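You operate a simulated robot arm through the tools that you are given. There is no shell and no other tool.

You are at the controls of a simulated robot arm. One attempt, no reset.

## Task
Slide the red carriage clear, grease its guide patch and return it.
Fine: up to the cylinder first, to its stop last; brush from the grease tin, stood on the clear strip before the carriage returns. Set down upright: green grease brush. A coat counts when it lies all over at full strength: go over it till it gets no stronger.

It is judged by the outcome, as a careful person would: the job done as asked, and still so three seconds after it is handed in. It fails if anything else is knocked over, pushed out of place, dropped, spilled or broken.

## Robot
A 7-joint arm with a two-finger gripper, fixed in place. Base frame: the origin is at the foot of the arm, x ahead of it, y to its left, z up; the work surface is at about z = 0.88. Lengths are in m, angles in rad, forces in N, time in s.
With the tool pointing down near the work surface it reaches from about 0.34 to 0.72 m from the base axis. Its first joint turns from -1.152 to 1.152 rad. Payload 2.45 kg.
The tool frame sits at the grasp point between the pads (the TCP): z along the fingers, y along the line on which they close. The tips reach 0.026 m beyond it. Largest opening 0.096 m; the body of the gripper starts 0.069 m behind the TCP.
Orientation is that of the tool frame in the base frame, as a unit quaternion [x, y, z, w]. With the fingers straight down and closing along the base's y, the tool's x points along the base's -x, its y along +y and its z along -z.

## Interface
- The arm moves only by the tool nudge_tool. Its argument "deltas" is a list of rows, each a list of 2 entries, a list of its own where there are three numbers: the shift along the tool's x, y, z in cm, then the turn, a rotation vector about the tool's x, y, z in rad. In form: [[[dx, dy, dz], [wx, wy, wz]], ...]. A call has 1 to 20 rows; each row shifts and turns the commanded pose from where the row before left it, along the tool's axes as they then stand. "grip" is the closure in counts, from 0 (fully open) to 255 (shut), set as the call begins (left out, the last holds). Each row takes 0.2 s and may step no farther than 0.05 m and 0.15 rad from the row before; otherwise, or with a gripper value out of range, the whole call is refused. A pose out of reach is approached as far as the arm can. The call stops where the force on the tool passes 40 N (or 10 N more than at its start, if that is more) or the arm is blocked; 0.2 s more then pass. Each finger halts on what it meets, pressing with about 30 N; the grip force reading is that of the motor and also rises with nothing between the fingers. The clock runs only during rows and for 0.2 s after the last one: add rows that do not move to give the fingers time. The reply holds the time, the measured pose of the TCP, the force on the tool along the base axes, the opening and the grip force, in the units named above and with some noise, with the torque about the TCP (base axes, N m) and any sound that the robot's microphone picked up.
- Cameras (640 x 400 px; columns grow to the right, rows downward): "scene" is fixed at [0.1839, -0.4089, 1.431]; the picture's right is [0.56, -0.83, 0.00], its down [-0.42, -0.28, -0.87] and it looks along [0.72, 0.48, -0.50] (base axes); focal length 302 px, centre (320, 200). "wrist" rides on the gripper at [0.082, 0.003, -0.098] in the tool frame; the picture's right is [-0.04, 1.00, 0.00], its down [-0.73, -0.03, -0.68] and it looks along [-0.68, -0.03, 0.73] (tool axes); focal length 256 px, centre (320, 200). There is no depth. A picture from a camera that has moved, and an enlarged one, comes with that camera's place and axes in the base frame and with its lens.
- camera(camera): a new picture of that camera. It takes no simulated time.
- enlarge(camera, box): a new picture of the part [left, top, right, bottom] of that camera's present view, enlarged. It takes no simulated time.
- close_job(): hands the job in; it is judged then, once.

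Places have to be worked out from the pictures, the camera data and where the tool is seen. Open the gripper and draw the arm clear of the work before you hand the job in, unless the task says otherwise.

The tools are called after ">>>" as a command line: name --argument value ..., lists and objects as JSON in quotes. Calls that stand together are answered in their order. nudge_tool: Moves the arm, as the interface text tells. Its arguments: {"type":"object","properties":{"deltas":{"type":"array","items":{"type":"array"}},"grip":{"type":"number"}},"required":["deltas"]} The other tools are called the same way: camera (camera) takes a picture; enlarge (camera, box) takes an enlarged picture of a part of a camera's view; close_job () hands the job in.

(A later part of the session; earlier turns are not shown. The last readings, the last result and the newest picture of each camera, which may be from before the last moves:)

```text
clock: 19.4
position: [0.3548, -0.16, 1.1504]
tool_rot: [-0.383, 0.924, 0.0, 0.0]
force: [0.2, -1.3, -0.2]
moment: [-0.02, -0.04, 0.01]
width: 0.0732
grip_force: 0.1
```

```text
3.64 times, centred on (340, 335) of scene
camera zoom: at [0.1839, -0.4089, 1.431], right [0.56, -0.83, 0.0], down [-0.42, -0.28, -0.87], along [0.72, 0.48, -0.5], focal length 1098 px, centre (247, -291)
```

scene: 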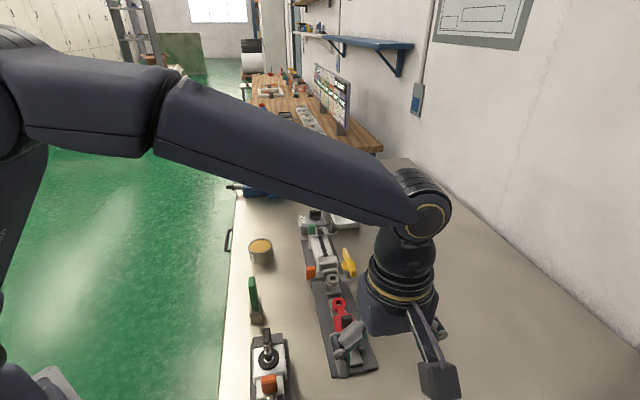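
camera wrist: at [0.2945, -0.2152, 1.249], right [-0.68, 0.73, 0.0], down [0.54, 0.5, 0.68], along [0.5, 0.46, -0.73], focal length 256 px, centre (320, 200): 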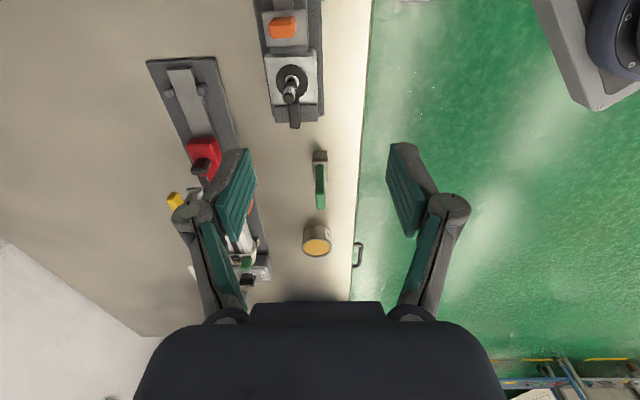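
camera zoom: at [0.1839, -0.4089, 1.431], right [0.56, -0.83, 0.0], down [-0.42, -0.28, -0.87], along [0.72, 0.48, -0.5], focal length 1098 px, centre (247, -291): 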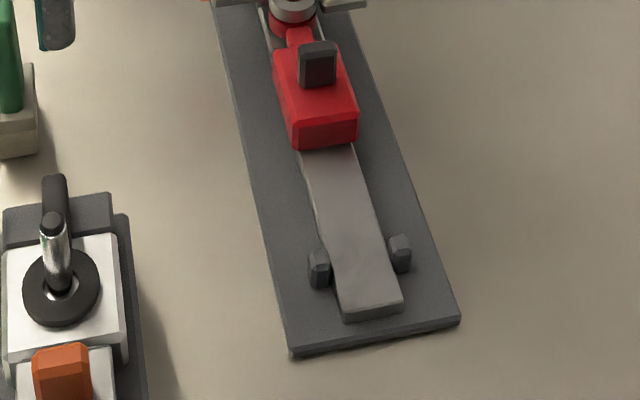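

The handle is about 0.013 × 0.028 m, centred at (0.483, -0.0415), with its top at z ≈ 0.98. The head is about 0.043 × 0.027 m, and the tin is centred near (0.636, 0.09) with its rim at about 0.91. I'll move over the brush and check.

>>> nudge_tool --deltas '[[[-4.36, -0.19, 0], [0, 0, 0]], [[-4.36, -0.19, 0], [0, 0, 0]], [[-4.36, -0.19, 0], [0, 0, 0]], [[-4.36, -0.19, 0], [0, 0, 0]], [[0, 0, 4], [0, 0, 0]], [[0, 0, 4], [0, 0, 0]], [[0, 0, 2.5], [0, 0, 0]], [[0, 0, 0], [0, 0, 0]]]' --grip 120

>>> camera --camera "wrist"

>>> enlarge --camera "wrist" --box '[240, 100, 400, 220]'

>>> enlarge --camera "scene" --box '[210, 200, 310, 340]'

```text
clock: 21.2
position: [0.4858, -0.0455, 1.0469]
tool_rot: [-0.383, 0.924, 0.0, 0.0]
force: [0.5, 0.6, -0.4]
moment: [0.0, -0.04, 0.01]
width: 0.0506
grip_force: 0.0
```

```text
taken
camera wrist: at [0.4245, -0.0995, 1.1436], right [-0.68, 0.73, 0.0], down [0.54, 0.5, 0.68], along [0.5, 0.46, -0.73], focal length 256 px, centre (320, 200)
```

wrist: 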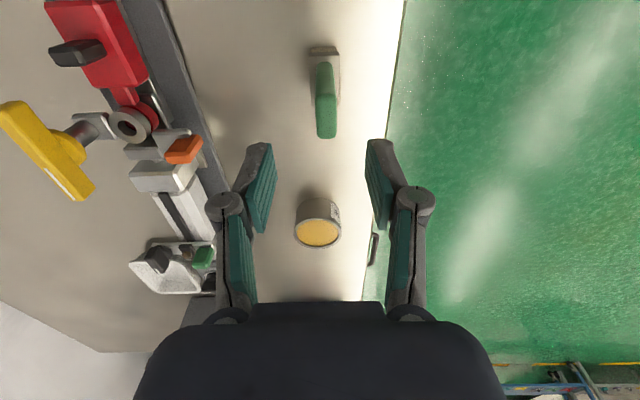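

```text
3.33 times, centred on (320, 160) of wrist
camera zoom: at [0.4245, -0.0995, 1.1436], right [-0.68, 0.73, 0.0], down [0.54, 0.5, 0.68], along [0.5, 0.46, -0.73], focal length 853 px, centre (320, 333)
```

zoom: 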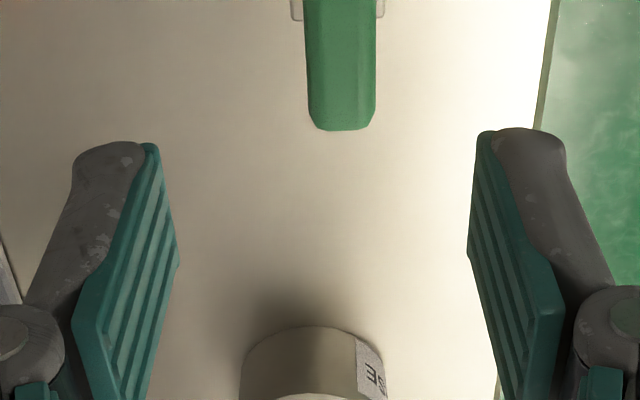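

```text
2.86 times, centred on (260, 270) of scene
camera zoom: at [0.1839, -0.4089, 1.431], right [0.56, -0.83, 0.0], down [-0.42, -0.28, -0.87], along [0.72, 0.48, -0.5], focal length 862 px, centre (491, 0)
```

zoom: 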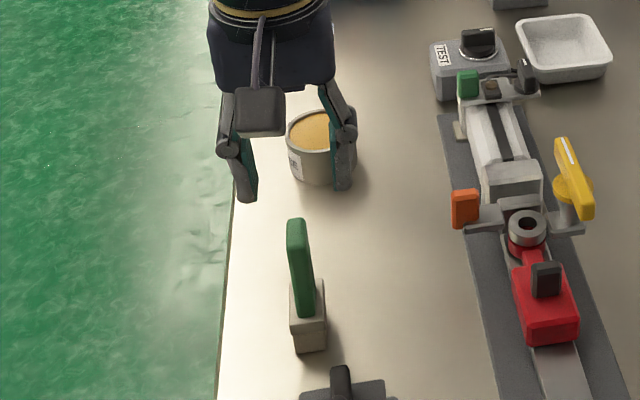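

The handle top sits about 7 mm behind and 3.5 mm to the side of the TCP. I'll correct that and descend to straddle the handle.

>>> nudge_tool --deltas '[[[0.7, 0.35, 0], [0, 0, 0]], [[0, 0, 3], [0, 0, 0]], [[0, 0, 0], [0, 0, 0]]]'

>>> enlarge --camera "wrist" --box '[240, 60, 400, 220]'

>>> enlarge --camera "scene" --box '[210, 200, 310, 340]'

```text
clock: 22.0
position: [0.477, -0.0474, 1.0133]
tool_rot: [-0.383, 0.924, 0.0, -0.001]
force: [-0.4, 0.1, 0.2]
moment: [-0.02, 0.02, 0.0]
width: 0.0506
grip_force: 0.0
```

```text
2.50 times, centred on (320, 140) of wrist
camera zoom: at [0.4161, -0.1019, 1.1135], right [-0.68, 0.73, 0.0], down [0.54, 0.5, 0.68], along [0.5, 0.46, -0.73], focal length 640 px, centre (320, 350)
```

zoom: 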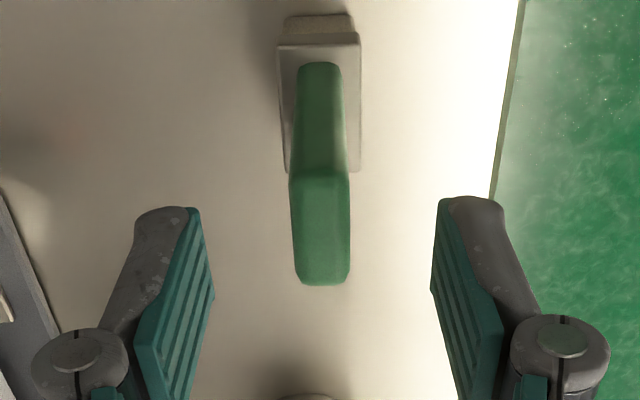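

```text
2.86 times, centred on (260, 270) of scene
camera zoom: at [0.1839, -0.4089, 1.431], right [0.56, -0.83, 0.0], down [-0.42, -0.28, -0.87], along [0.72, 0.48, -0.5], focal length 862 px, centre (491, 0)
```

zoom: 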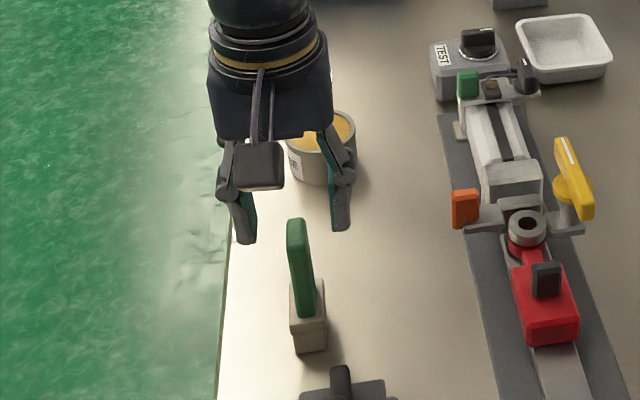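

The handle is now centred under the TCP. I'll descend around it to z ≈ 0.955 and close.

>>> nudge_tool --deltas '[[[0.1, 0, 2], [0, 0, 0]], [[0, 0, 2], [0, 0, 0]], [[0, 0, 1.8], [0, 0, 0]], [[0, 0, 0], [0, 0, 0]]]'

>>> camera --camera "wrist"

>>> enlarge --camera "scene" --box '[210, 200, 310, 340]'

```text
clock: 23.0
position: [0.4751, -0.0486, 0.9562]
tool_rot: [-0.383, 0.924, 0.0, 0.001]
force: [0.8, 0.2, 0.1]
moment: [0.0, 0.01, 0.0]
width: 0.0506
grip_force: 0.1
```

```text
taken
camera wrist: at [0.4152, -0.1026, 1.0551], right [-0.68, 0.73, 0.0], down [0.54, 0.5, 0.68], along [0.5, 0.46, -0.73], focal length 256 px, centre (320, 200)
```

wrist: 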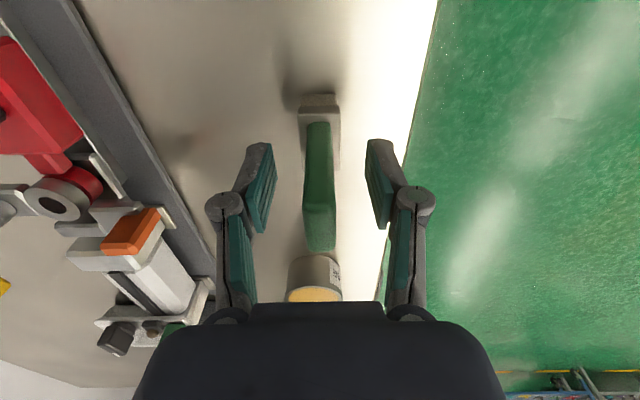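

```text
2.86 times, centred on (260, 270) of scene
camera zoom: at [0.1839, -0.4089, 1.431], right [0.56, -0.83, 0.0], down [-0.42, -0.28, -0.87], along [0.72, 0.48, -0.5], focal length 862 px, centre (491, 0)
```

zoom: 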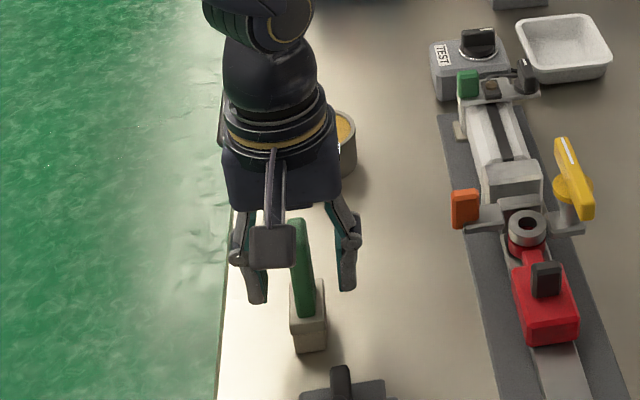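

>>> nudge_tool --deltas '[[[0, 0, 0], [0, 0, 0]], [[0, 0, 0], [0, 0, 0]], [[0, 0, 0], [0, 0, 0]], [[0, 0, 0], [0, 0, 0]], [[0, 0, 0], [0, 0, 0]]]' --grip 235

>>> enlarge --camera "scene" --box '[210, 200, 310, 340]'

>>> camera --camera "wrist"

```text
clock: 24.2
position: [0.4756, -0.0471, 0.9563]
tool_rot: [-0.384, 0.923, -0.001, -0.001]
force: [0.1, 0.5, 0.0]
moment: [-0.01, 0.01, -0.01]
width: 0.0135
grip_force: 30.5
```

```text
2.86 times, centred on (260, 270) of scene
camera zoom: at [0.1839, -0.4089, 1.431], right [0.56, -0.83, 0.0], down [-0.42, -0.28, -0.87], along [0.72, 0.48, -0.5], focal length 862 px, centre (491, 0)
```

zoom: 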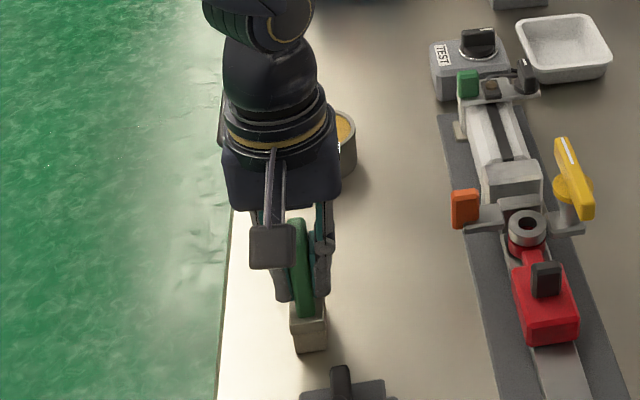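

```text
taken
camera wrist: at [0.4152, -0.1026, 1.0553], right [-0.68, 0.73, 0.0], down [0.54, 0.5, 0.68], along [0.5, 0.46, -0.73], focal length 256 px, centre (320, 200)
```

wrist: 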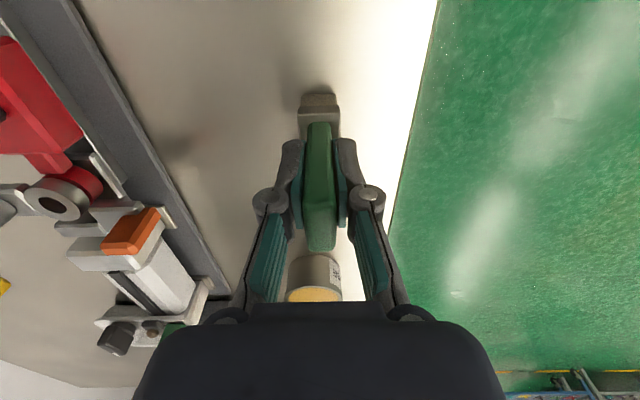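

The handle is gripped (0.0135 m). I'll lift straight up, then move partway toward the tin and relocate it with the wrist camera.

>>> nudge_tool --deltas '[[[0, 0, -2], [0, 0, 0]], [[0, 0, -4], [0, 0, 0]], [[0, 0, -4], [0, 0, 0]], [[-4, 0, 0], [0, 0, 0]], [[-4, 0, 0], [0, 0, 0]], [[0, 0, 0], [0, 0, 0]]]'

>>> camera --camera "wrist"

>>> enlarge --camera "wrist" --box '[260, 130, 380, 290]'

>>> enlarge --camera "scene" --box '[210, 190, 310, 340]'

```text
clock: 25.6
position: [0.5314, 0.0096, 1.0572]
tool_rot: [-0.382, 0.924, 0.0, 0.0]
force: [-0.1, 0.4, -0.9]
moment: [0.03, -0.01, -0.01]
width: 0.0132
grip_force: 30.4
```

```text
taken
camera wrist: at [0.4712, -0.0449, 1.1558], right [-0.68, 0.73, 0.0], down [0.54, 0.5, 0.68], along [0.5, 0.46, -0.73], focal length 256 px, centre (320, 200)
```

wrist: 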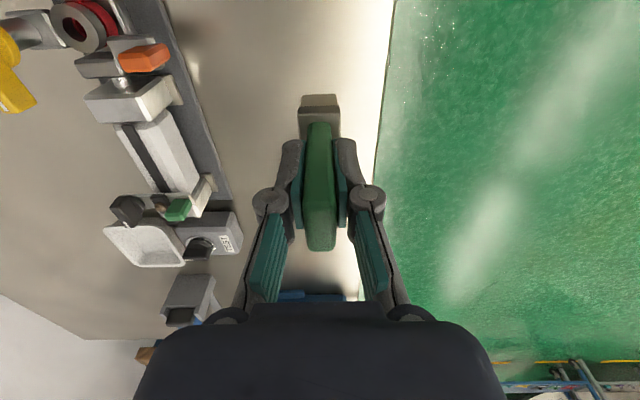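

```text
2.50 times, centred on (320, 210) of wrist
camera zoom: at [0.4712, -0.0449, 1.1558], right [-0.68, 0.73, 0.0], down [0.54, 0.5, 0.68], along [0.5, 0.46, -0.73], focal length 640 px, centre (320, 175)
```

zoom: 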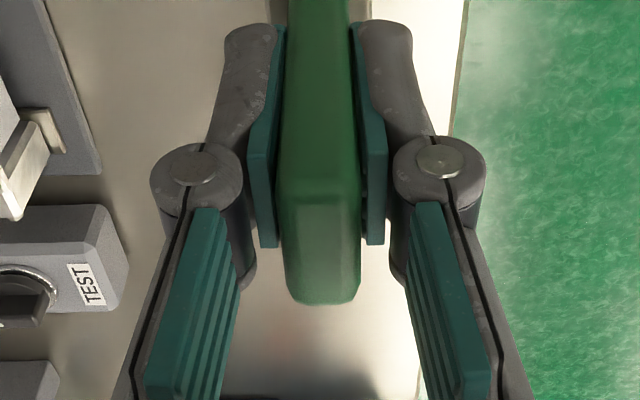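

```text
2.67 times, centred on (260, 265) of scene
camera zoom: at [0.1839, -0.4089, 1.431], right [0.56, -0.83, 0.0], down [-0.42, -0.28, -0.87], along [0.72, 0.48, -0.5], focal length 805 px, centre (480, 27)
```

zoom: 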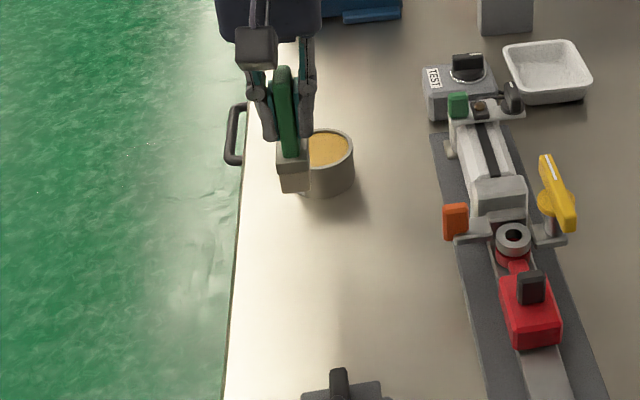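

The brush now blocks the wrist view of the tin. From the earlier clear views the tin centre is about (0.632, 0.087), with its rim at about 0.913. I'll move the brush head over it while still well above, then check with the scene camera.

>>> nudge_tool --deltas '[[[-4, -0.56, 0], [0, 0, 0]], [[-4, -0.56, 0], [0, 0, 0]], [[-4.15, -0.56, 0], [0, 0, 0]], [[0, 0, 2], [0, 0, 0]], [[0, 0, 1.5], [0, 0, 0]], [[0, 0, 0], [0, 0, 0]]]'

>>> enlarge --camera "scene" --box '[210, 190, 310, 290]'

>>> camera --camera "wrist"

>>> enlarge --camera "wrist" --box '[260, 70, 380, 190]'

```text
clock: 27.0
position: [0.6295, 0.0839, 1.0203]
tool_rot: [-0.383, 0.924, 0.0, 0.0]
force: [-0.5, -0.1, -1.0]
moment: [0.02, 0.0, 0.0]
width: 0.0133
grip_force: 30.3
```

```text
4.00 times, centred on (260, 240) of scene
camera zoom: at [0.1839, -0.4089, 1.431], right [0.56, -0.83, 0.0], down [-0.42, -0.28, -0.87], along [0.72, 0.48, -0.5], focal length 1207 px, centre (560, 40)
```

zoom: 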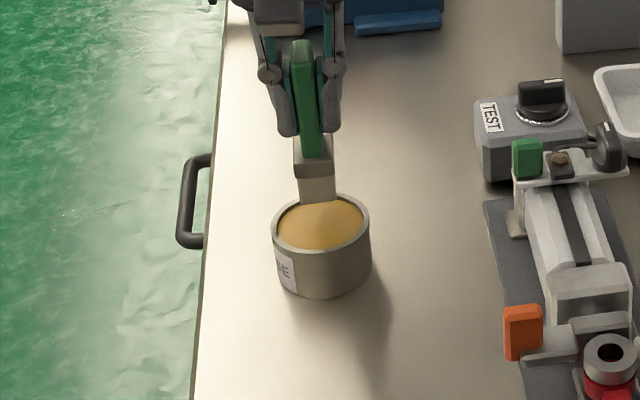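

```text
taken
camera wrist: at [0.5697, 0.0289, 1.1197], right [-0.68, 0.73, 0.0], down [0.54, 0.5, 0.68], along [0.5, 0.46, -0.73], focal length 256 px, centre (320, 200)
```

wrist: 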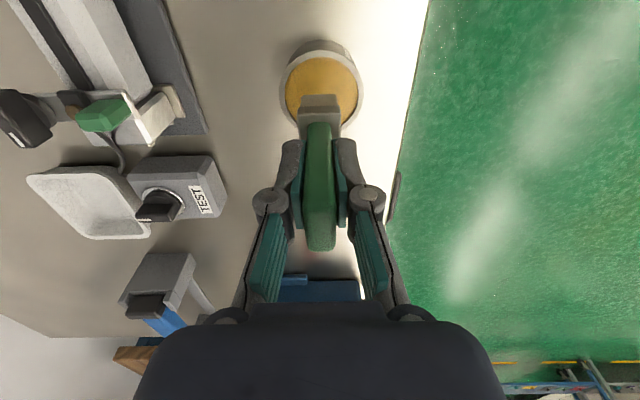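

```text
3.33 times, centred on (320, 130) of wrist
camera zoom: at [0.5697, 0.0289, 1.1197], right [-0.68, 0.73, 0.0], down [0.54, 0.5, 0.68], along [0.5, 0.46, -0.73], focal length 853 px, centre (320, 433)
```

zoom: 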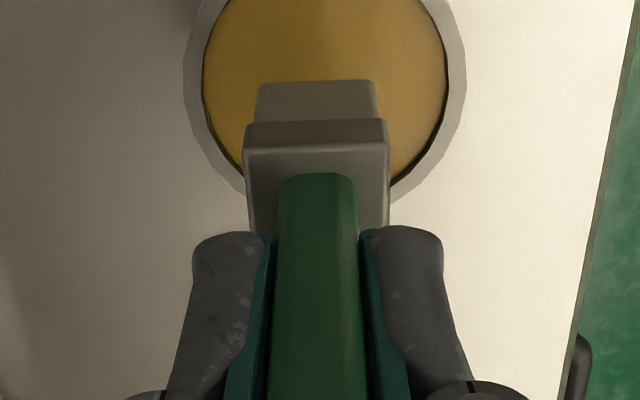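

The wrist view puts the tin centre a few mm behind the head, while the scene view says aligned. I'll shift back 6 mm and lower to just above the rim, where parallax between the two is small.

>>> nudge_tool --deltas '[[[0.6, 0, 0], [0, 0, 0]], [[0, 0, 1.4], [0, 0, 0]], [[0, 0, 0], [0, 0, 0]]]'

>>> enlarge --camera "scene" --box '[230, 210, 290, 270]'

>>> enlarge --camera "wrist" --box '[270, 30, 370, 150]'

```text
clock: 27.8
position: [0.6253, 0.0807, 1.0084]
tool_rot: [-0.384, 0.923, 0.0, 0.0]
force: [-0.7, 0.3, -0.9]
moment: [-0.03, -0.02, 0.02]
width: 0.013
grip_force: 29.5
```

```text
6.67 times, centred on (260, 240) of scene
camera zoom: at [0.1839, -0.4089, 1.431], right [0.56, -0.83, 0.0], down [-0.42, -0.28, -0.87], along [0.72, 0.48, -0.5], focal length 2012 px, centre (720, -67)
```

zoom: 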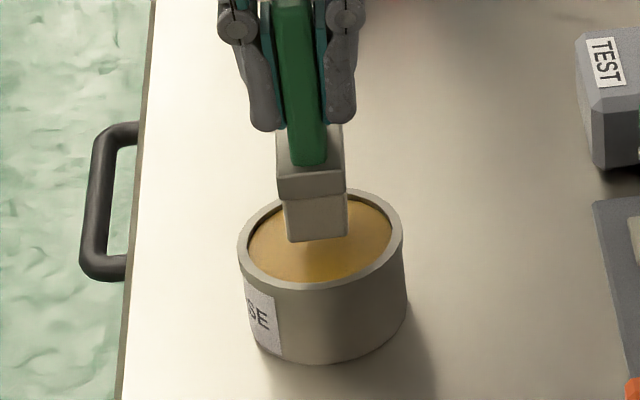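

```text
3.33 times, centred on (320, 90) of wrist
camera zoom: at [0.5652, 0.0257, 1.1068], right [-0.68, 0.73, 0.0], down [0.54, 0.5, 0.68], along [0.5, 0.46, -0.73], focal length 853 px, centre (320, 567)
```

zoom: 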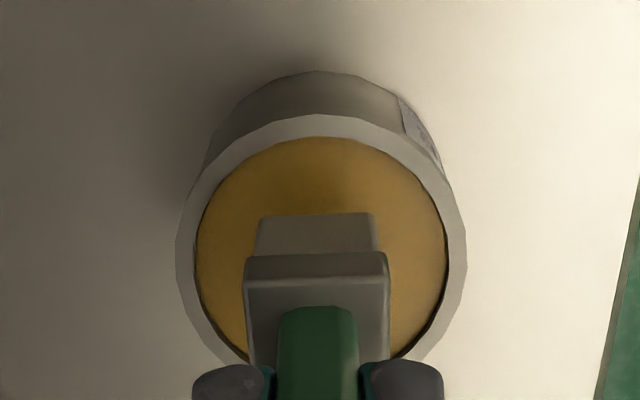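

At near-rim height the head sits within a couple of mm of the tin's centre, with clear margin all round. I'll move back 2 mm more and lower gently to dip the bristles.

>>> nudge_tool --deltas '[[[0.2, 0, 1], [0, 0, 0]], [[0, 0, 0.8], [0, 0, 0]], [[0, 0, 0], [0, 0, 0]]]'

>>> enlarge --camera "scene" --box '[230, 210, 290, 270]'

>>> enlarge --camera "wrist" --box '[270, 30, 370, 150]'

```text
clock: 28.6
position: [0.6244, 0.08, 0.9911]
tool_rot: [-0.383, 0.924, -0.001, 0.003]
force: [-4.4, 0.5, 22.5]
moment: [0.01, 0.09, 0.0]
width: 0.0137
grip_force: 29.8
```

```text
6.67 times, centred on (260, 240) of scene
camera zoom: at [0.1833, -0.409, 1.4311], right [0.56, -0.83, 0.0], down [-0.42, -0.28, -0.87], along [0.72, 0.48, -0.5], focal length 2012 px, centre (720, -67)
```

zoom: 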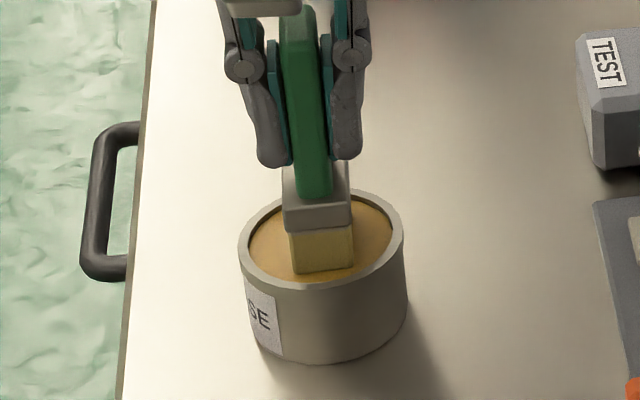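

```text
3.33 times, centred on (320, 90) of wrist
camera zoom: at [0.5642, 0.0245, 1.0901], right [-0.68, 0.73, 0.0], down [0.54, 0.5, 0.68], along [0.5, 0.46, -0.73], focal length 853 px, centre (320, 567)
```

zoom: 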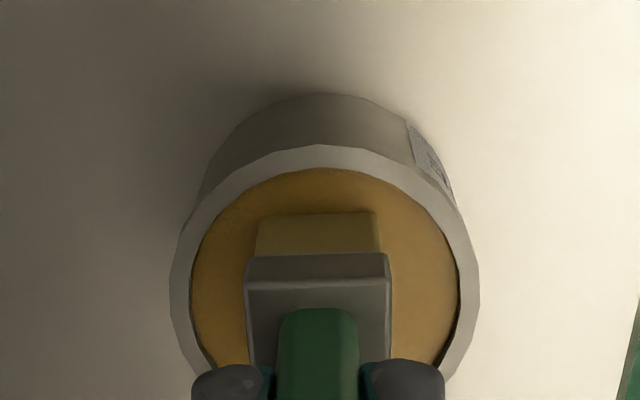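

The bristles are visibly coated yellow, and the 22 N is the contact with the grease. I'll lift straight out and inspect the brush and tin.

>>> nudge_tool --deltas '[[[0, 0, -1], [0, 0, 0]], [[0, 0, -2], [0, 0, 0]], [[0, 0, -3], [0, 0, 0]], [[0, 0, -3], [0, 0, 0]], [[0, 0, 0], [0, 0, 0]]]'

>>> enlarge --camera "scene" --box '[220, 170, 310, 270]'

>>> enlarge --camera "wrist" --box '[270, 30, 370, 150]'

```text
clock: 29.8
position: [0.6244, 0.078, 1.0803]
tool_rot: [-0.383, 0.924, 0.0, -0.001]
force: [-0.8, -0.9, -1.3]
moment: [0.01, 0.02, 0.01]
width: 0.0134
grip_force: 29.9
```

```text
4.00 times, centred on (265, 220) of scene
camera zoom: at [0.1839, -0.4089, 1.431], right [0.56, -0.83, 0.0], down [-0.42, -0.28, -0.87], along [0.72, 0.48, -0.5], focal length 1207 px, centre (540, 120)
```

zoom: 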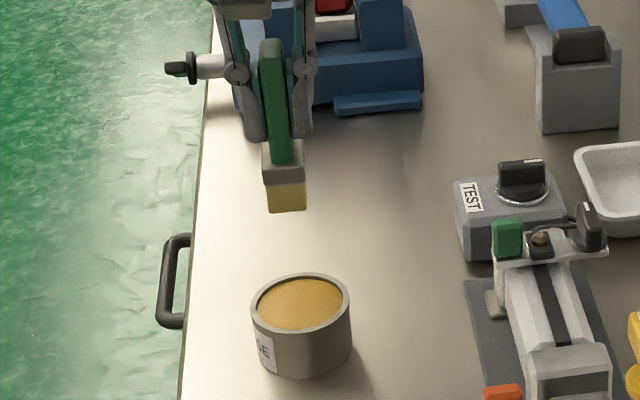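

```text
3.33 times, centred on (320, 90) of wrist
camera zoom: at [0.5639, 0.0233, 1.1794], right [-0.68, 0.73, 0.0], down [0.54, 0.5, 0.68], along [0.5, 0.46, -0.73], focal length 853 px, centre (320, 567)
```

zoom: 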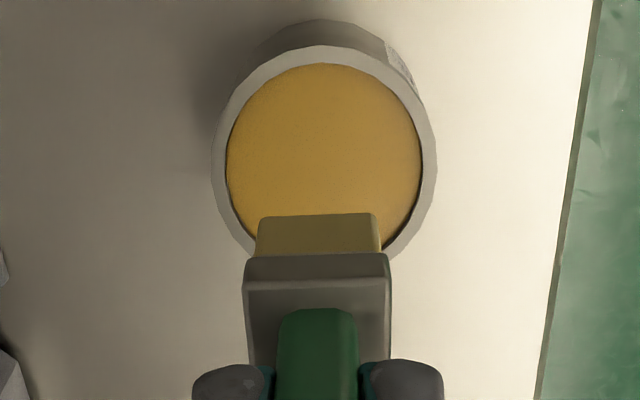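

The brush is loaded and the tin is undisturbed. I'll carry the brush high across to hover over the cleared guide.

>>> nudge_tool --deltas '[[[3.57, -1.98, 0], [0, 0, 0]], [[3.57, -1.98, 0], [0, 0, 0]], [[3.57, -1.98, 0], [0, 0, 0]], [[3.57, -1.98, 0], [0, 0, 0]], [[3.57, -1.98, 0], [0, 0, 0]], [[3.57, -1.98, 0], [0, 0, 0]], [[3.57, -1.98, 0], [0, 0, 0]], [[3.57, -1.98, 0], [0, 0, 0]], [[0, 0, 3], [0, 0, 0]], [[0, 0, 2.5], [0, 0, 0]], [[0, 0, 0], [0, 0, 0]]]'

>>> enlarge --camera "scene" --box '[290, 260, 400, 390]'

>>> camera --camera "wrist"

>>> enlarge --camera "wrist" --box '[270, 30, 370, 150]'

```text
clock: 32.2
position: [0.5341, -0.2358, 1.0259]
tool_rot: [-0.383, 0.924, 0.0, 0.0]
force: [-0.1, 0.7, -2.0]
moment: [0.0, 0.01, -0.02]
width: 0.0135
grip_force: 30.1
```

```text
3.08 times, centred on (345, 325) of scene
camera zoom: at [0.1839, -0.4089, 1.431], right [0.56, -0.83, 0.0], down [-0.42, -0.28, -0.87], along [0.72, 0.48, -0.5], focal length 929 px, centre (243, -185)
```

zoom: 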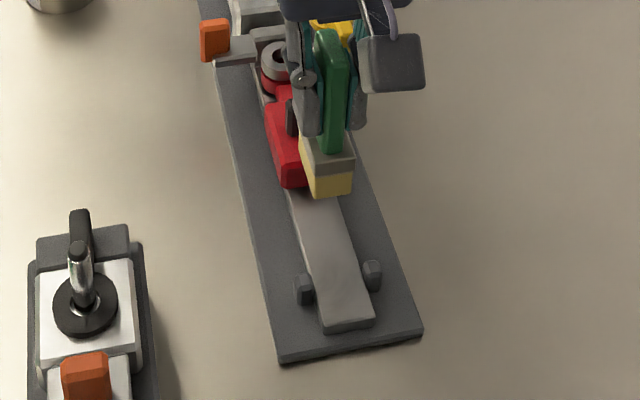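

```text
taken
camera wrist: at [0.4737, -0.2907, 1.1246], right [-0.68, 0.73, 0.0], down [0.54, 0.5, 0.68], along [0.5, 0.46, -0.73], focal length 256 px, centre (320, 200)
```

wrist: 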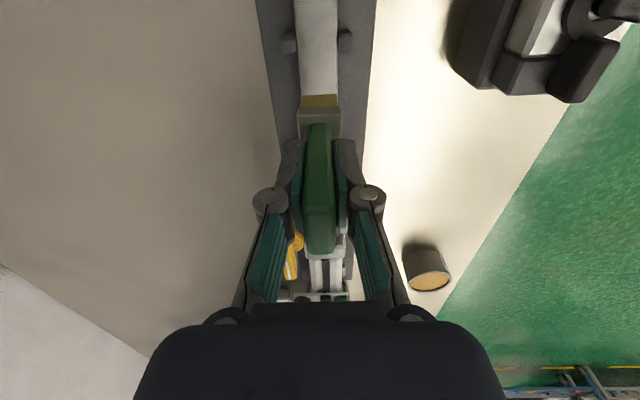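

```text
3.33 times, centred on (320, 90) of wrist
camera zoom: at [0.4737, -0.2907, 1.1246], right [-0.68, 0.73, 0.0], down [0.54, 0.5, 0.68], along [0.5, 0.46, -0.73], focal length 853 px, centre (320, 567)
```

zoom: 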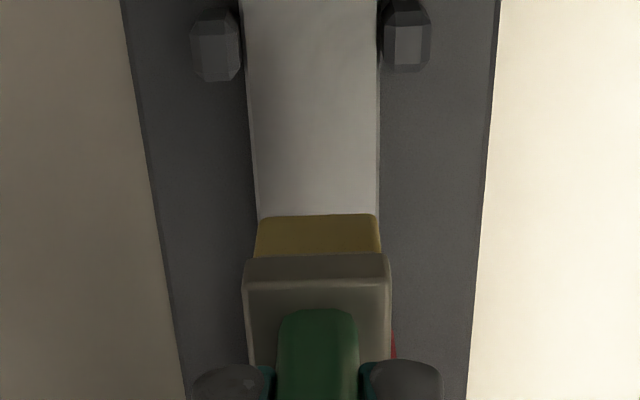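

The bristles line up with the rail to within 1 mm, about 1 cm clear of the stop pegs and 1 cm short of the carriage. I'll shift 0.9 mm sideways and lower gently onto the rail.

>>> nudge_tool --deltas '[[[0, -0.09, 2], [0, 0, 0]], [[0, 0, 2], [0, 0, 0]], [[0, 0, 0.8], [0, 0, 0]], [[0, 0, 0.3], [0, 0, 0]], [[0, 0, 0], [0, 0, 0]]]'

>>> enlarge --camera "scene" --box '[300, 290, 380, 380]'

>>> enlarge --camera "wrist" --box '[270, 30, 370, 150]'

```text
clock: 33.4
position: [0.5351, -0.2351, 0.9744]
tool_rot: [-0.383, 0.924, 0.0, 0.0]
force: [0.6, 0.1, -1.4]
moment: [0.01, 0.01, -0.02]
width: 0.0131
grip_force: 30.0
```

```text
4.44 times, centred on (340, 335) of scene
camera zoom: at [0.1839, -0.4089, 1.431], right [0.56, -0.83, 0.0], down [-0.42, -0.28, -0.87], along [0.72, 0.48, -0.5], focal length 1342 px, centre (231, -400)
```

zoom: 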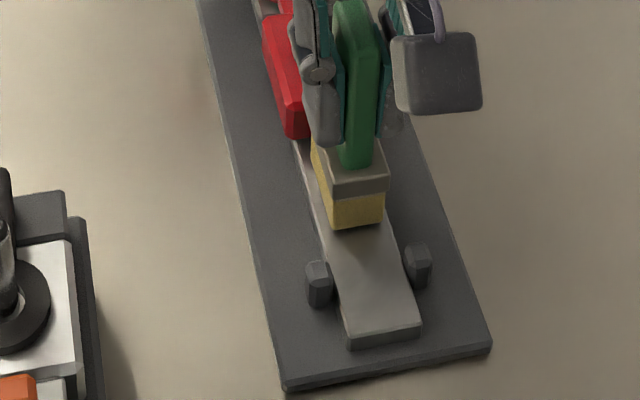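

```text
3.33 times, centred on (320, 90) of wrist
camera zoom: at [0.4754, -0.2913, 1.0732], right [-0.68, 0.73, 0.0], down [0.54, 0.5, 0.68], along [0.5, 0.46, -0.73], focal length 853 px, centre (320, 567)
```

zoom: 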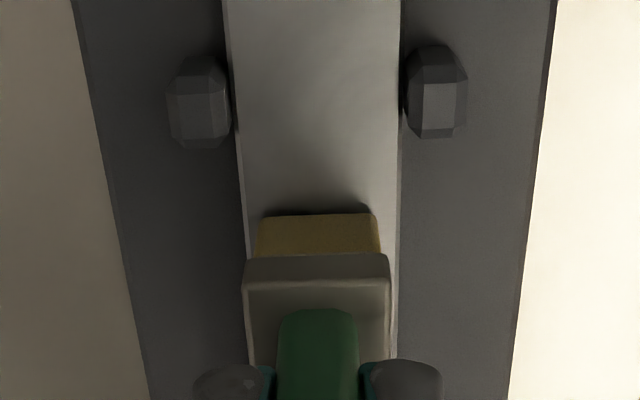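

>>> nudge_tool --deltas '[[[0, 0, 0.2], [0, 0, 0]], [[0, 0, 0.2], [0, 0, 0]], [[0, 0, 0], [0, 0, 0]]]'

>>> enlarge --camera "scene" --box '[300, 290, 380, 380]'

```text
clock: 34.2
position: [0.5349, -0.237, 0.9724]
tool_rot: [-0.382, 0.924, -0.002, 0.001]
force: [-3.1, 0.4, 23.5]
moment: [0.06, 0.03, 0.03]
width: 0.0138
grip_force: 29.9
```

```text
4.44 times, centred on (340, 335) of scene
camera zoom: at [0.1834, -0.4087, 1.4312], right [0.56, -0.83, 0.0], down [-0.42, -0.28, -0.87], along [0.72, 0.48, -0.5], focal length 1342 px, centre (231, -400)
```

zoom: 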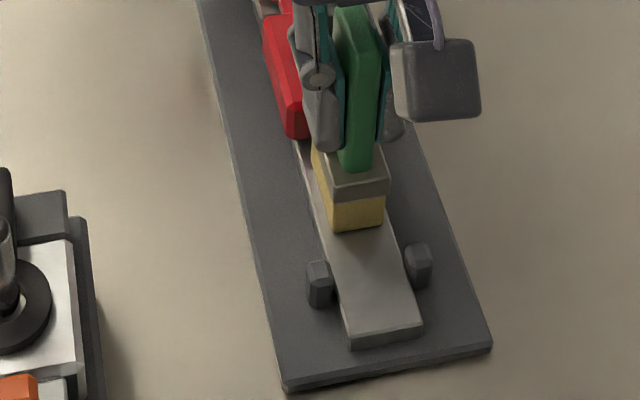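

Contact at about 23 N. I'll ease off 1 mm and make the first strokes, back to just short of the pegs and forward again.

>>> nudge_tool --deltas '[[[0, 0, -0.1], [0, 0, 0]], [[0.4, 0, 0], [0, 0, 0]], [[0.4, 0, 0], [0, 0, 0]], [[-0.4, 0, 0], [0, 0, 0]], [[-0.4, 0, 0], [0, 0, 0]], [[-0.4, 0, 0], [0, 0, 0]], [[0, 0, 0], [0, 0, 0]]]'

>>> enlarge --camera "scene" --box '[300, 290, 380, 380]'

>>> enlarge --camera "wrist" --box '[270, 30, 370, 150]'

```text
clock: 35.8
position: [0.5363, -0.2336, 0.9709]
tool_rot: [-0.384, 0.924, 0.0, 0.0]
force: [-3.1, -3.7, 11.6]
moment: [-0.18, 0.15, 0.01]
width: 0.0134
grip_force: 30.2
```

```text
4.44 times, centred on (340, 335) of scene
camera zoom: at [0.1836, -0.4089, 1.4311], right [0.56, -0.83, 0.0], down [-0.42, -0.28, -0.87], along [0.72, 0.48, -0.5], focal length 1342 px, centre (231, -400)
```

zoom: 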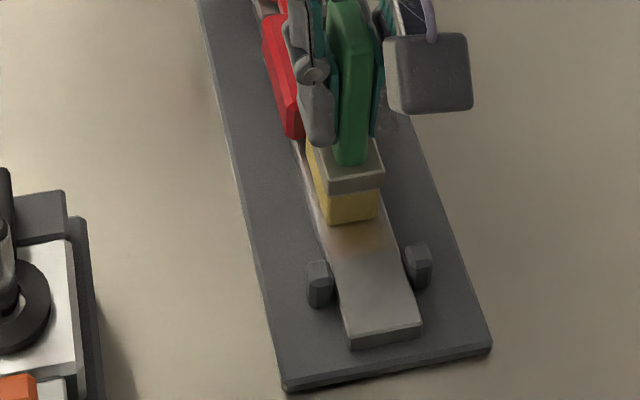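

```text
3.33 times, centred on (320, 90) of wrist
camera zoom: at [0.4767, -0.2879, 1.0696], right [-0.68, 0.73, 0.0], down [0.54, 0.5, 0.68], along [0.5, 0.46, -0.73], focal length 853 px, centre (320, 567)
```

zoom: 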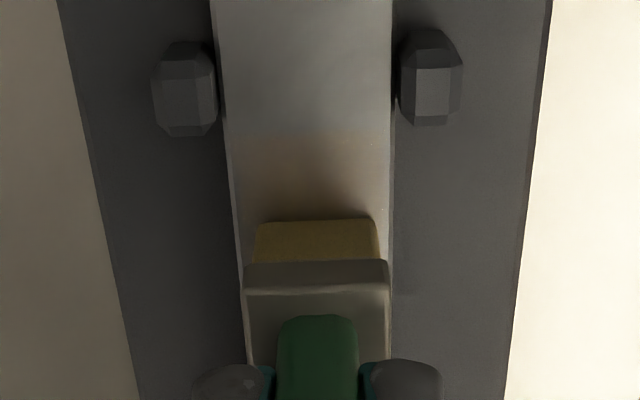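

Faint grease is now visible from the peg line forward. I'll make longer strokes over the whole patch, from the pegs to just short of the carriage.

>>> nudge_tool --deltas '[[[-0.3, 0, 0], [0, 0, 0]], [[-0.3, 0, 0], [0, 0, 0]], [[0.4, 0, 0], [0, 0, 0]], [[0.4, 0, 0], [0, 0, 0]], [[0.4, 0, 0], [0, 0, 0]], [[0.4, 0, 0], [0, 0, 0]], [[0, 0, 0], [0, 0, 0]], [[-0.4, 0, 0], [0, 0, 0]], [[-0.4, 0, 0], [0, 0, 0]], [[-0.4, 0, 0], [0, 0, 0]], [[-0.4, 0, 0], [0, 0, 0]], [[0, 0, 0], [0, 0, 0]]]'

>>> enlarge --camera "scene" --box '[300, 290, 380, 380]'

>>> enlarge --camera "wrist" --box '[270, 30, 370, 150]'

```text
clock: 38.4
position: [0.5408, -0.2307, 0.9717]
tool_rot: [-0.383, 0.924, 0.0, -0.002]
force: [-7.2, -5.3, 5.3]
moment: [-0.19, 0.32, 0.05]
width: 0.0129
grip_force: 30.1
```

```text
4.44 times, centred on (340, 335) of scene
camera zoom: at [0.1836, -0.409, 1.431], right [0.56, -0.83, 0.0], down [-0.42, -0.28, -0.87], along [0.72, 0.48, -0.5], focal length 1342 px, centre (231, -400)
```

zoom: 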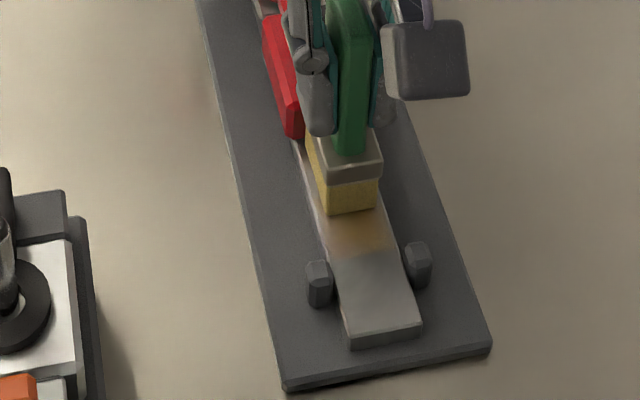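

```text
3.33 times, centred on (320, 90) of wrist
camera zoom: at [0.4809, -0.2848, 1.0698], right [-0.68, 0.74, 0.0], down [0.54, 0.5, 0.68], along [0.5, 0.46, -0.74], focal length 853 px, centre (320, 567)
```

zoom: 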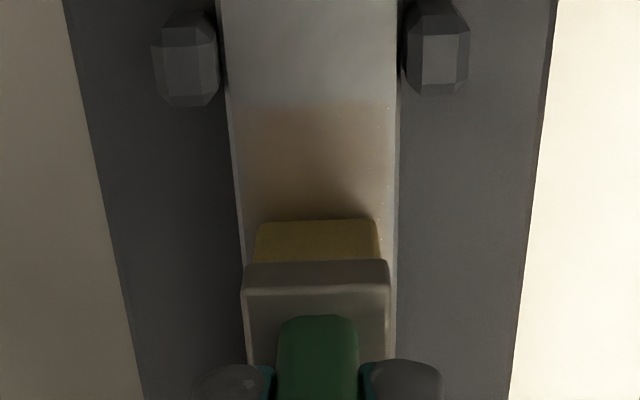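

The coat is building with a crisp edge at the peg line. The extra forward force suggests the head just touched the carriage, so I'll shorten the forward end a little. I'll also add small side offsets so the edges get covered.

>>> nudge_tool --deltas '[[[0.2, 0.2, 0.05], [0, 0, 0]], [[0.45, 0, 0], [0, 0, 0]], [[0.45, 0, 0], [0, 0, 0]], [[0.45, 0, 0], [0, 0, 0]], [[0, 0, 0], [0, 0, 0]], [[-0.45, 0, 0], [0, 0, 0]], [[-0.45, 0, 0], [0, 0, 0]], [[-0.45, 0, 0], [0, 0, 0]], [[0, -0.2, 0], [0, 0, 0]], [[0, -0.2, 0], [0, 0, 0]], [[0.45, 0, 0], [0, 0, 0]], [[0.45, 0, 0], [0, 0, 0]], [[0.45, 0, 0], [0, 0, 0]], [[0, 0, 0], [0, 0, 0]], [[-0.45, 0, 0], [0, 0, 0]], [[-0.45, 0, 0], [0, 0, 0]], [[-0.45, 0, 0], [0, 0, 0]], [[0, 0.2, 0], [0, 0, 0]], [[0, 0, 0], [0, 0, 0]]]'

>>> enlarge --camera "scene" --box '[300, 290, 380, 380]'

>>> enlarge --camera "wrist" --box '[270, 30, 370, 150]'

```text
clock: 42.4
position: [0.5418, -0.2302, 0.9705]
tool_rot: [-0.384, 0.923, 0.0, -0.001]
force: [-0.2, -1.0, -1.3]
moment: [0.0, 0.01, -0.02]
width: 0.0135
grip_force: 29.6
```

```text
4.44 times, centred on (340, 335) of scene
camera zoom: at [0.1839, -0.4089, 1.431], right [0.56, -0.83, 0.0], down [-0.42, -0.28, -0.87], along [0.72, 0.48, -0.5], focal length 1342 px, centre (231, -400)
```

zoom: 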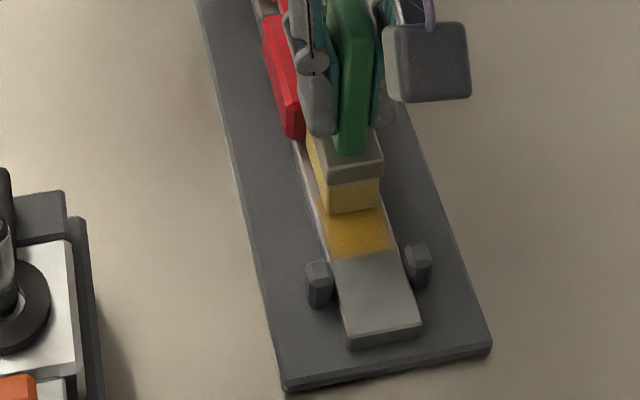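

```text
3.33 times, centred on (320, 90) of wrist
camera zoom: at [0.4809, -0.2854, 1.0695], right [-0.68, 0.73, 0.0], down [0.54, 0.5, 0.68], along [0.5, 0.46, -0.73], focal length 853 px, centre (320, 567)
```

zoom: 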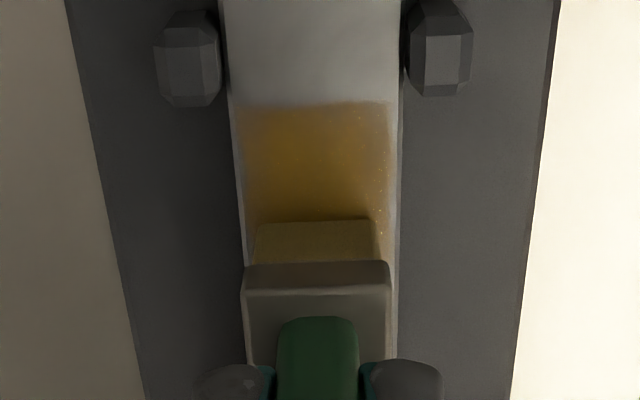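

The coat is much stronger, though the side edges look lighter and contact is now nearly zero. I'll lift clear to see the whole patch before deciding whether to re-dip.

>>> nudge_tool --deltas '[[[0, 0, -3], [0, 0, 0]], [[0, 0, -4], [0, 0, 0]], [[4, 0, 0], [0, 0, 0]], [[4, 0, 0], [0, 0, 0]], [[4, 0, 0], [0, 0, 0]], [[0, 0, 0], [0, 0, 0]]]'

>>> enlarge --camera "scene" --box '[300, 270, 390, 380]'

>>> camera --camera "wrist"

```text
clock: 43.8
position: [0.4565, -0.3144, 1.0406]
tool_rot: [-0.383, 0.924, 0.0, 0.0]
force: [-0.6, 0.2, -1.2]
moment: [0.02, -0.01, -0.02]
width: 0.0135
grip_force: 30.3
```

```text
3.64 times, centred on (345, 325) of scene
camera zoom: at [0.1839, -0.4089, 1.431], right [0.56, -0.83, 0.0], down [-0.42, -0.28, -0.87], along [0.72, 0.48, -0.5], focal length 1098 px, centre (229, -254)
```

zoom: 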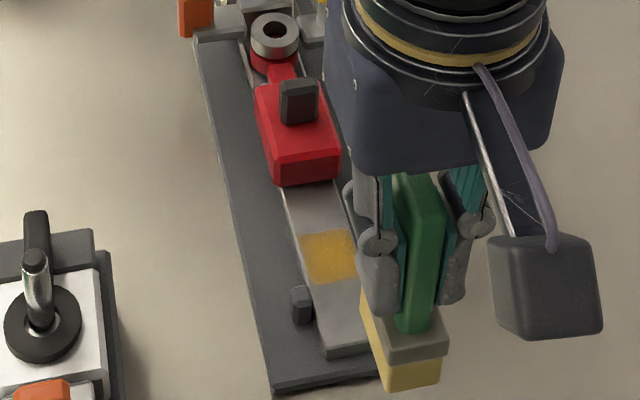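

```text
taken
camera wrist: at [0.3968, -0.3698, 1.1396], right [-0.68, 0.73, 0.0], down [0.54, 0.5, 0.68], along [0.5, 0.46, -0.73], focal length 256 px, centre (320, 200)
```

wrist: 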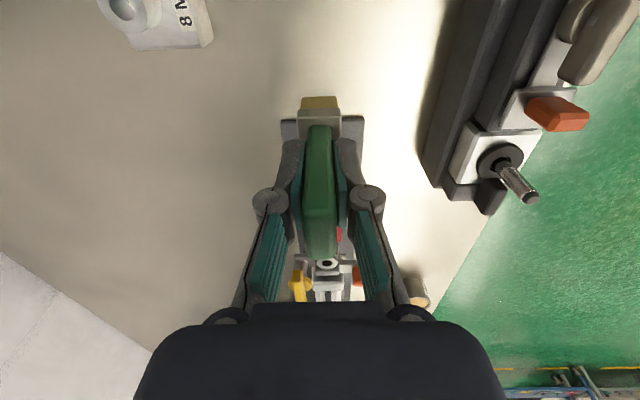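

The patch is visible as a defined yellow area about 3 cm long just ahead of the pegs. I'll move aside to see it unobstructed.

>>> nudge_tool --deltas '[[[0, -4, 0], [0, 0, 0]], [[0, -4, 0], [0, 0, 0]], [[0, 0, 0], [0, 0, 0]]]'

>>> enlarge --camera "scene" --box '[315, 310, 375, 375]'

>>> enlarge --camera "wrist" --box '[330, 90, 430, 240]'

>>> enlarge --camera "wrist" --box '[270, 60, 370, 180]'

```text
clock: 44.6
position: [0.5137, -0.3728, 1.0405]
tool_rot: [-0.383, 0.924, 0.0, 0.0]
force: [-0.2, 0.8, -0.5]
moment: [-0.03, -0.03, -0.03]
width: 0.0132
grip_force: 29.9
```

```text
6.15 times, centred on (345, 342) of scene
camera zoom: at [0.1839, -0.4089, 1.431], right [0.56, -0.83, 0.0], down [-0.42, -0.28, -0.87], along [0.72, 0.48, -0.5], focal length 1858 px, centre (166, -677)
```

zoom: 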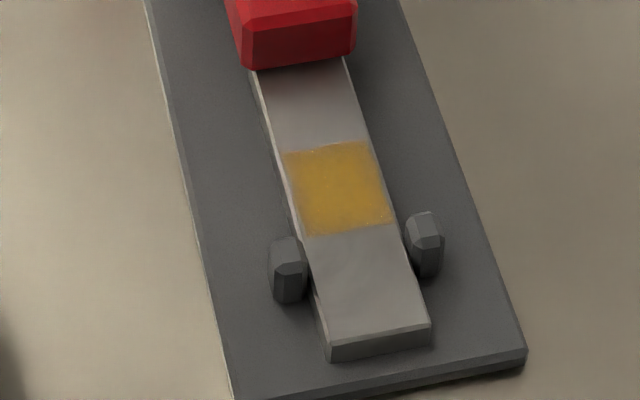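

```text
2.67 times, centred on (380, 165) of wrist
camera zoom: at [0.4536, -0.4277, 1.1387], right [-0.68, 0.73, 0.0], down [0.54, 0.5, 0.68], along [0.5, 0.46, -0.73], focal length 683 px, centre (160, 293)
```

zoom: 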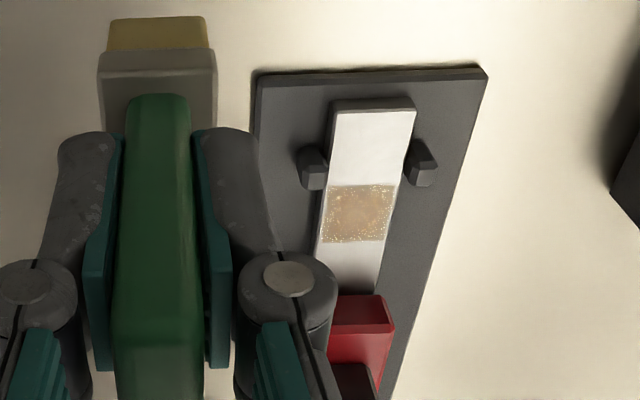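

```text
3.33 times, centred on (320, 120) of wrist
camera zoom: at [0.4536, -0.4277, 1.1387], right [-0.68, 0.73, 0.0], down [0.54, 0.5, 0.68], along [0.5, 0.46, -0.73], focal length 853 px, centre (320, 467)
```

zoom: 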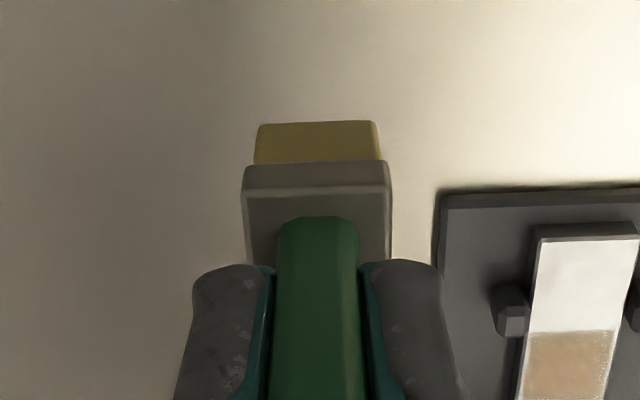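

The coat covers a patch of about 3 cm by the rail width, weaker along its edges. I'll return for more passes, reaching back to the peg line and out to both sides.

>>> nudge_tool --deltas '[[[-3.55, 2.7, 0], [0, 0, 0]], [[-3.55, 2.7, 0], [0, 0, 0]], [[-3.55, 2.71, 0], [0, 0, 0]], [[0, 0, 3], [0, 0, 0]], [[0, 0, 2.5], [0, 0, 0]], [[0, 0, 0], [0, 0, 0]]]'

>>> enlarge --camera "wrist" --box '[270, 30, 370, 150]'

>>> enlarge --camera "scene" --box '[300, 290, 380, 380]'

```text
clock: 46.0
position: [0.5286, -0.2388, 0.9849]
tool_rot: [-0.382, 0.924, 0.001, 0.0]
force: [0.4, -1.3, -1.0]
moment: [0.02, -0.01, -0.01]
width: 0.0133
grip_force: 29.7
```

```text
3.33 times, centred on (320, 90) of wrist
camera zoom: at [0.4689, -0.2936, 1.0831], right [-0.68, 0.73, 0.0], down [0.54, 0.5, 0.68], along [0.5, 0.46, -0.73], focal length 853 px, centre (320, 567)
```

zoom: 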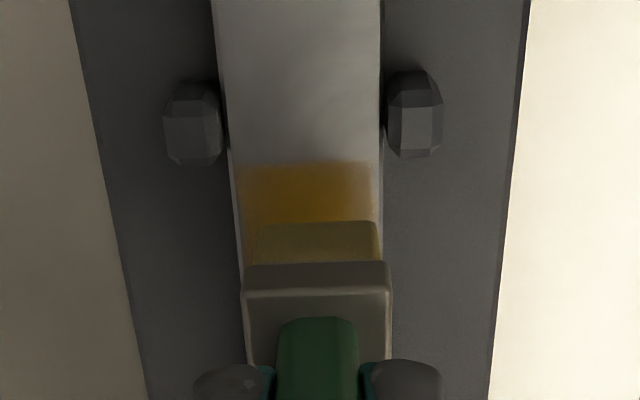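

```text
4.44 times, centred on (340, 335) of scene
camera zoom: at [0.1839, -0.4089, 1.431], right [0.56, -0.83, 0.0], down [-0.42, -0.28, -0.87], along [0.72, 0.48, -0.5], focal length 1342 px, centre (231, -400)
```

zoom: 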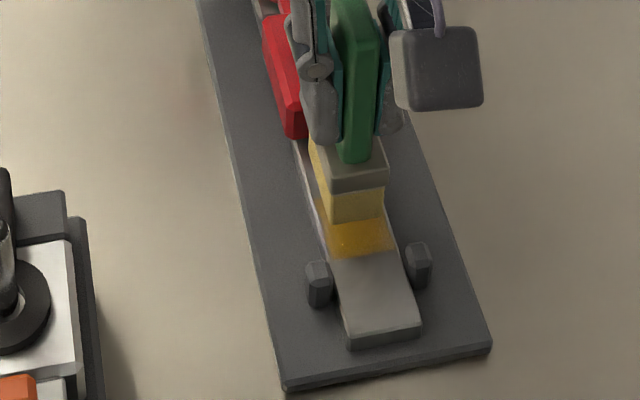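

The brush rode up a couple of mm in the grip, which explains the lost contact, and it is 2.5 mm to one side. I'll recentre, lower to contact again and go on.

>>> nudge_tool --deltas '[[[0, -0.25, 1], [0, 0, 0]], [[0, 0, 0.5], [0, 0, 0]], [[0, 0, 0.15], [0, 0, 0]], [[0, 0, 0.1], [0, 0, 0]], [[0, 0, 0], [0, 0, 0]]]'

```text
clock: 47.2
position: [0.5316, -0.2418, 0.9695]
tool_rot: [-0.383, 0.924, -0.001, 0.001]
force: [-7.6, 0.4, 21.9]
moment: [-0.06, 0.18, -0.02]
width: 0.0131
grip_force: 29.8
```

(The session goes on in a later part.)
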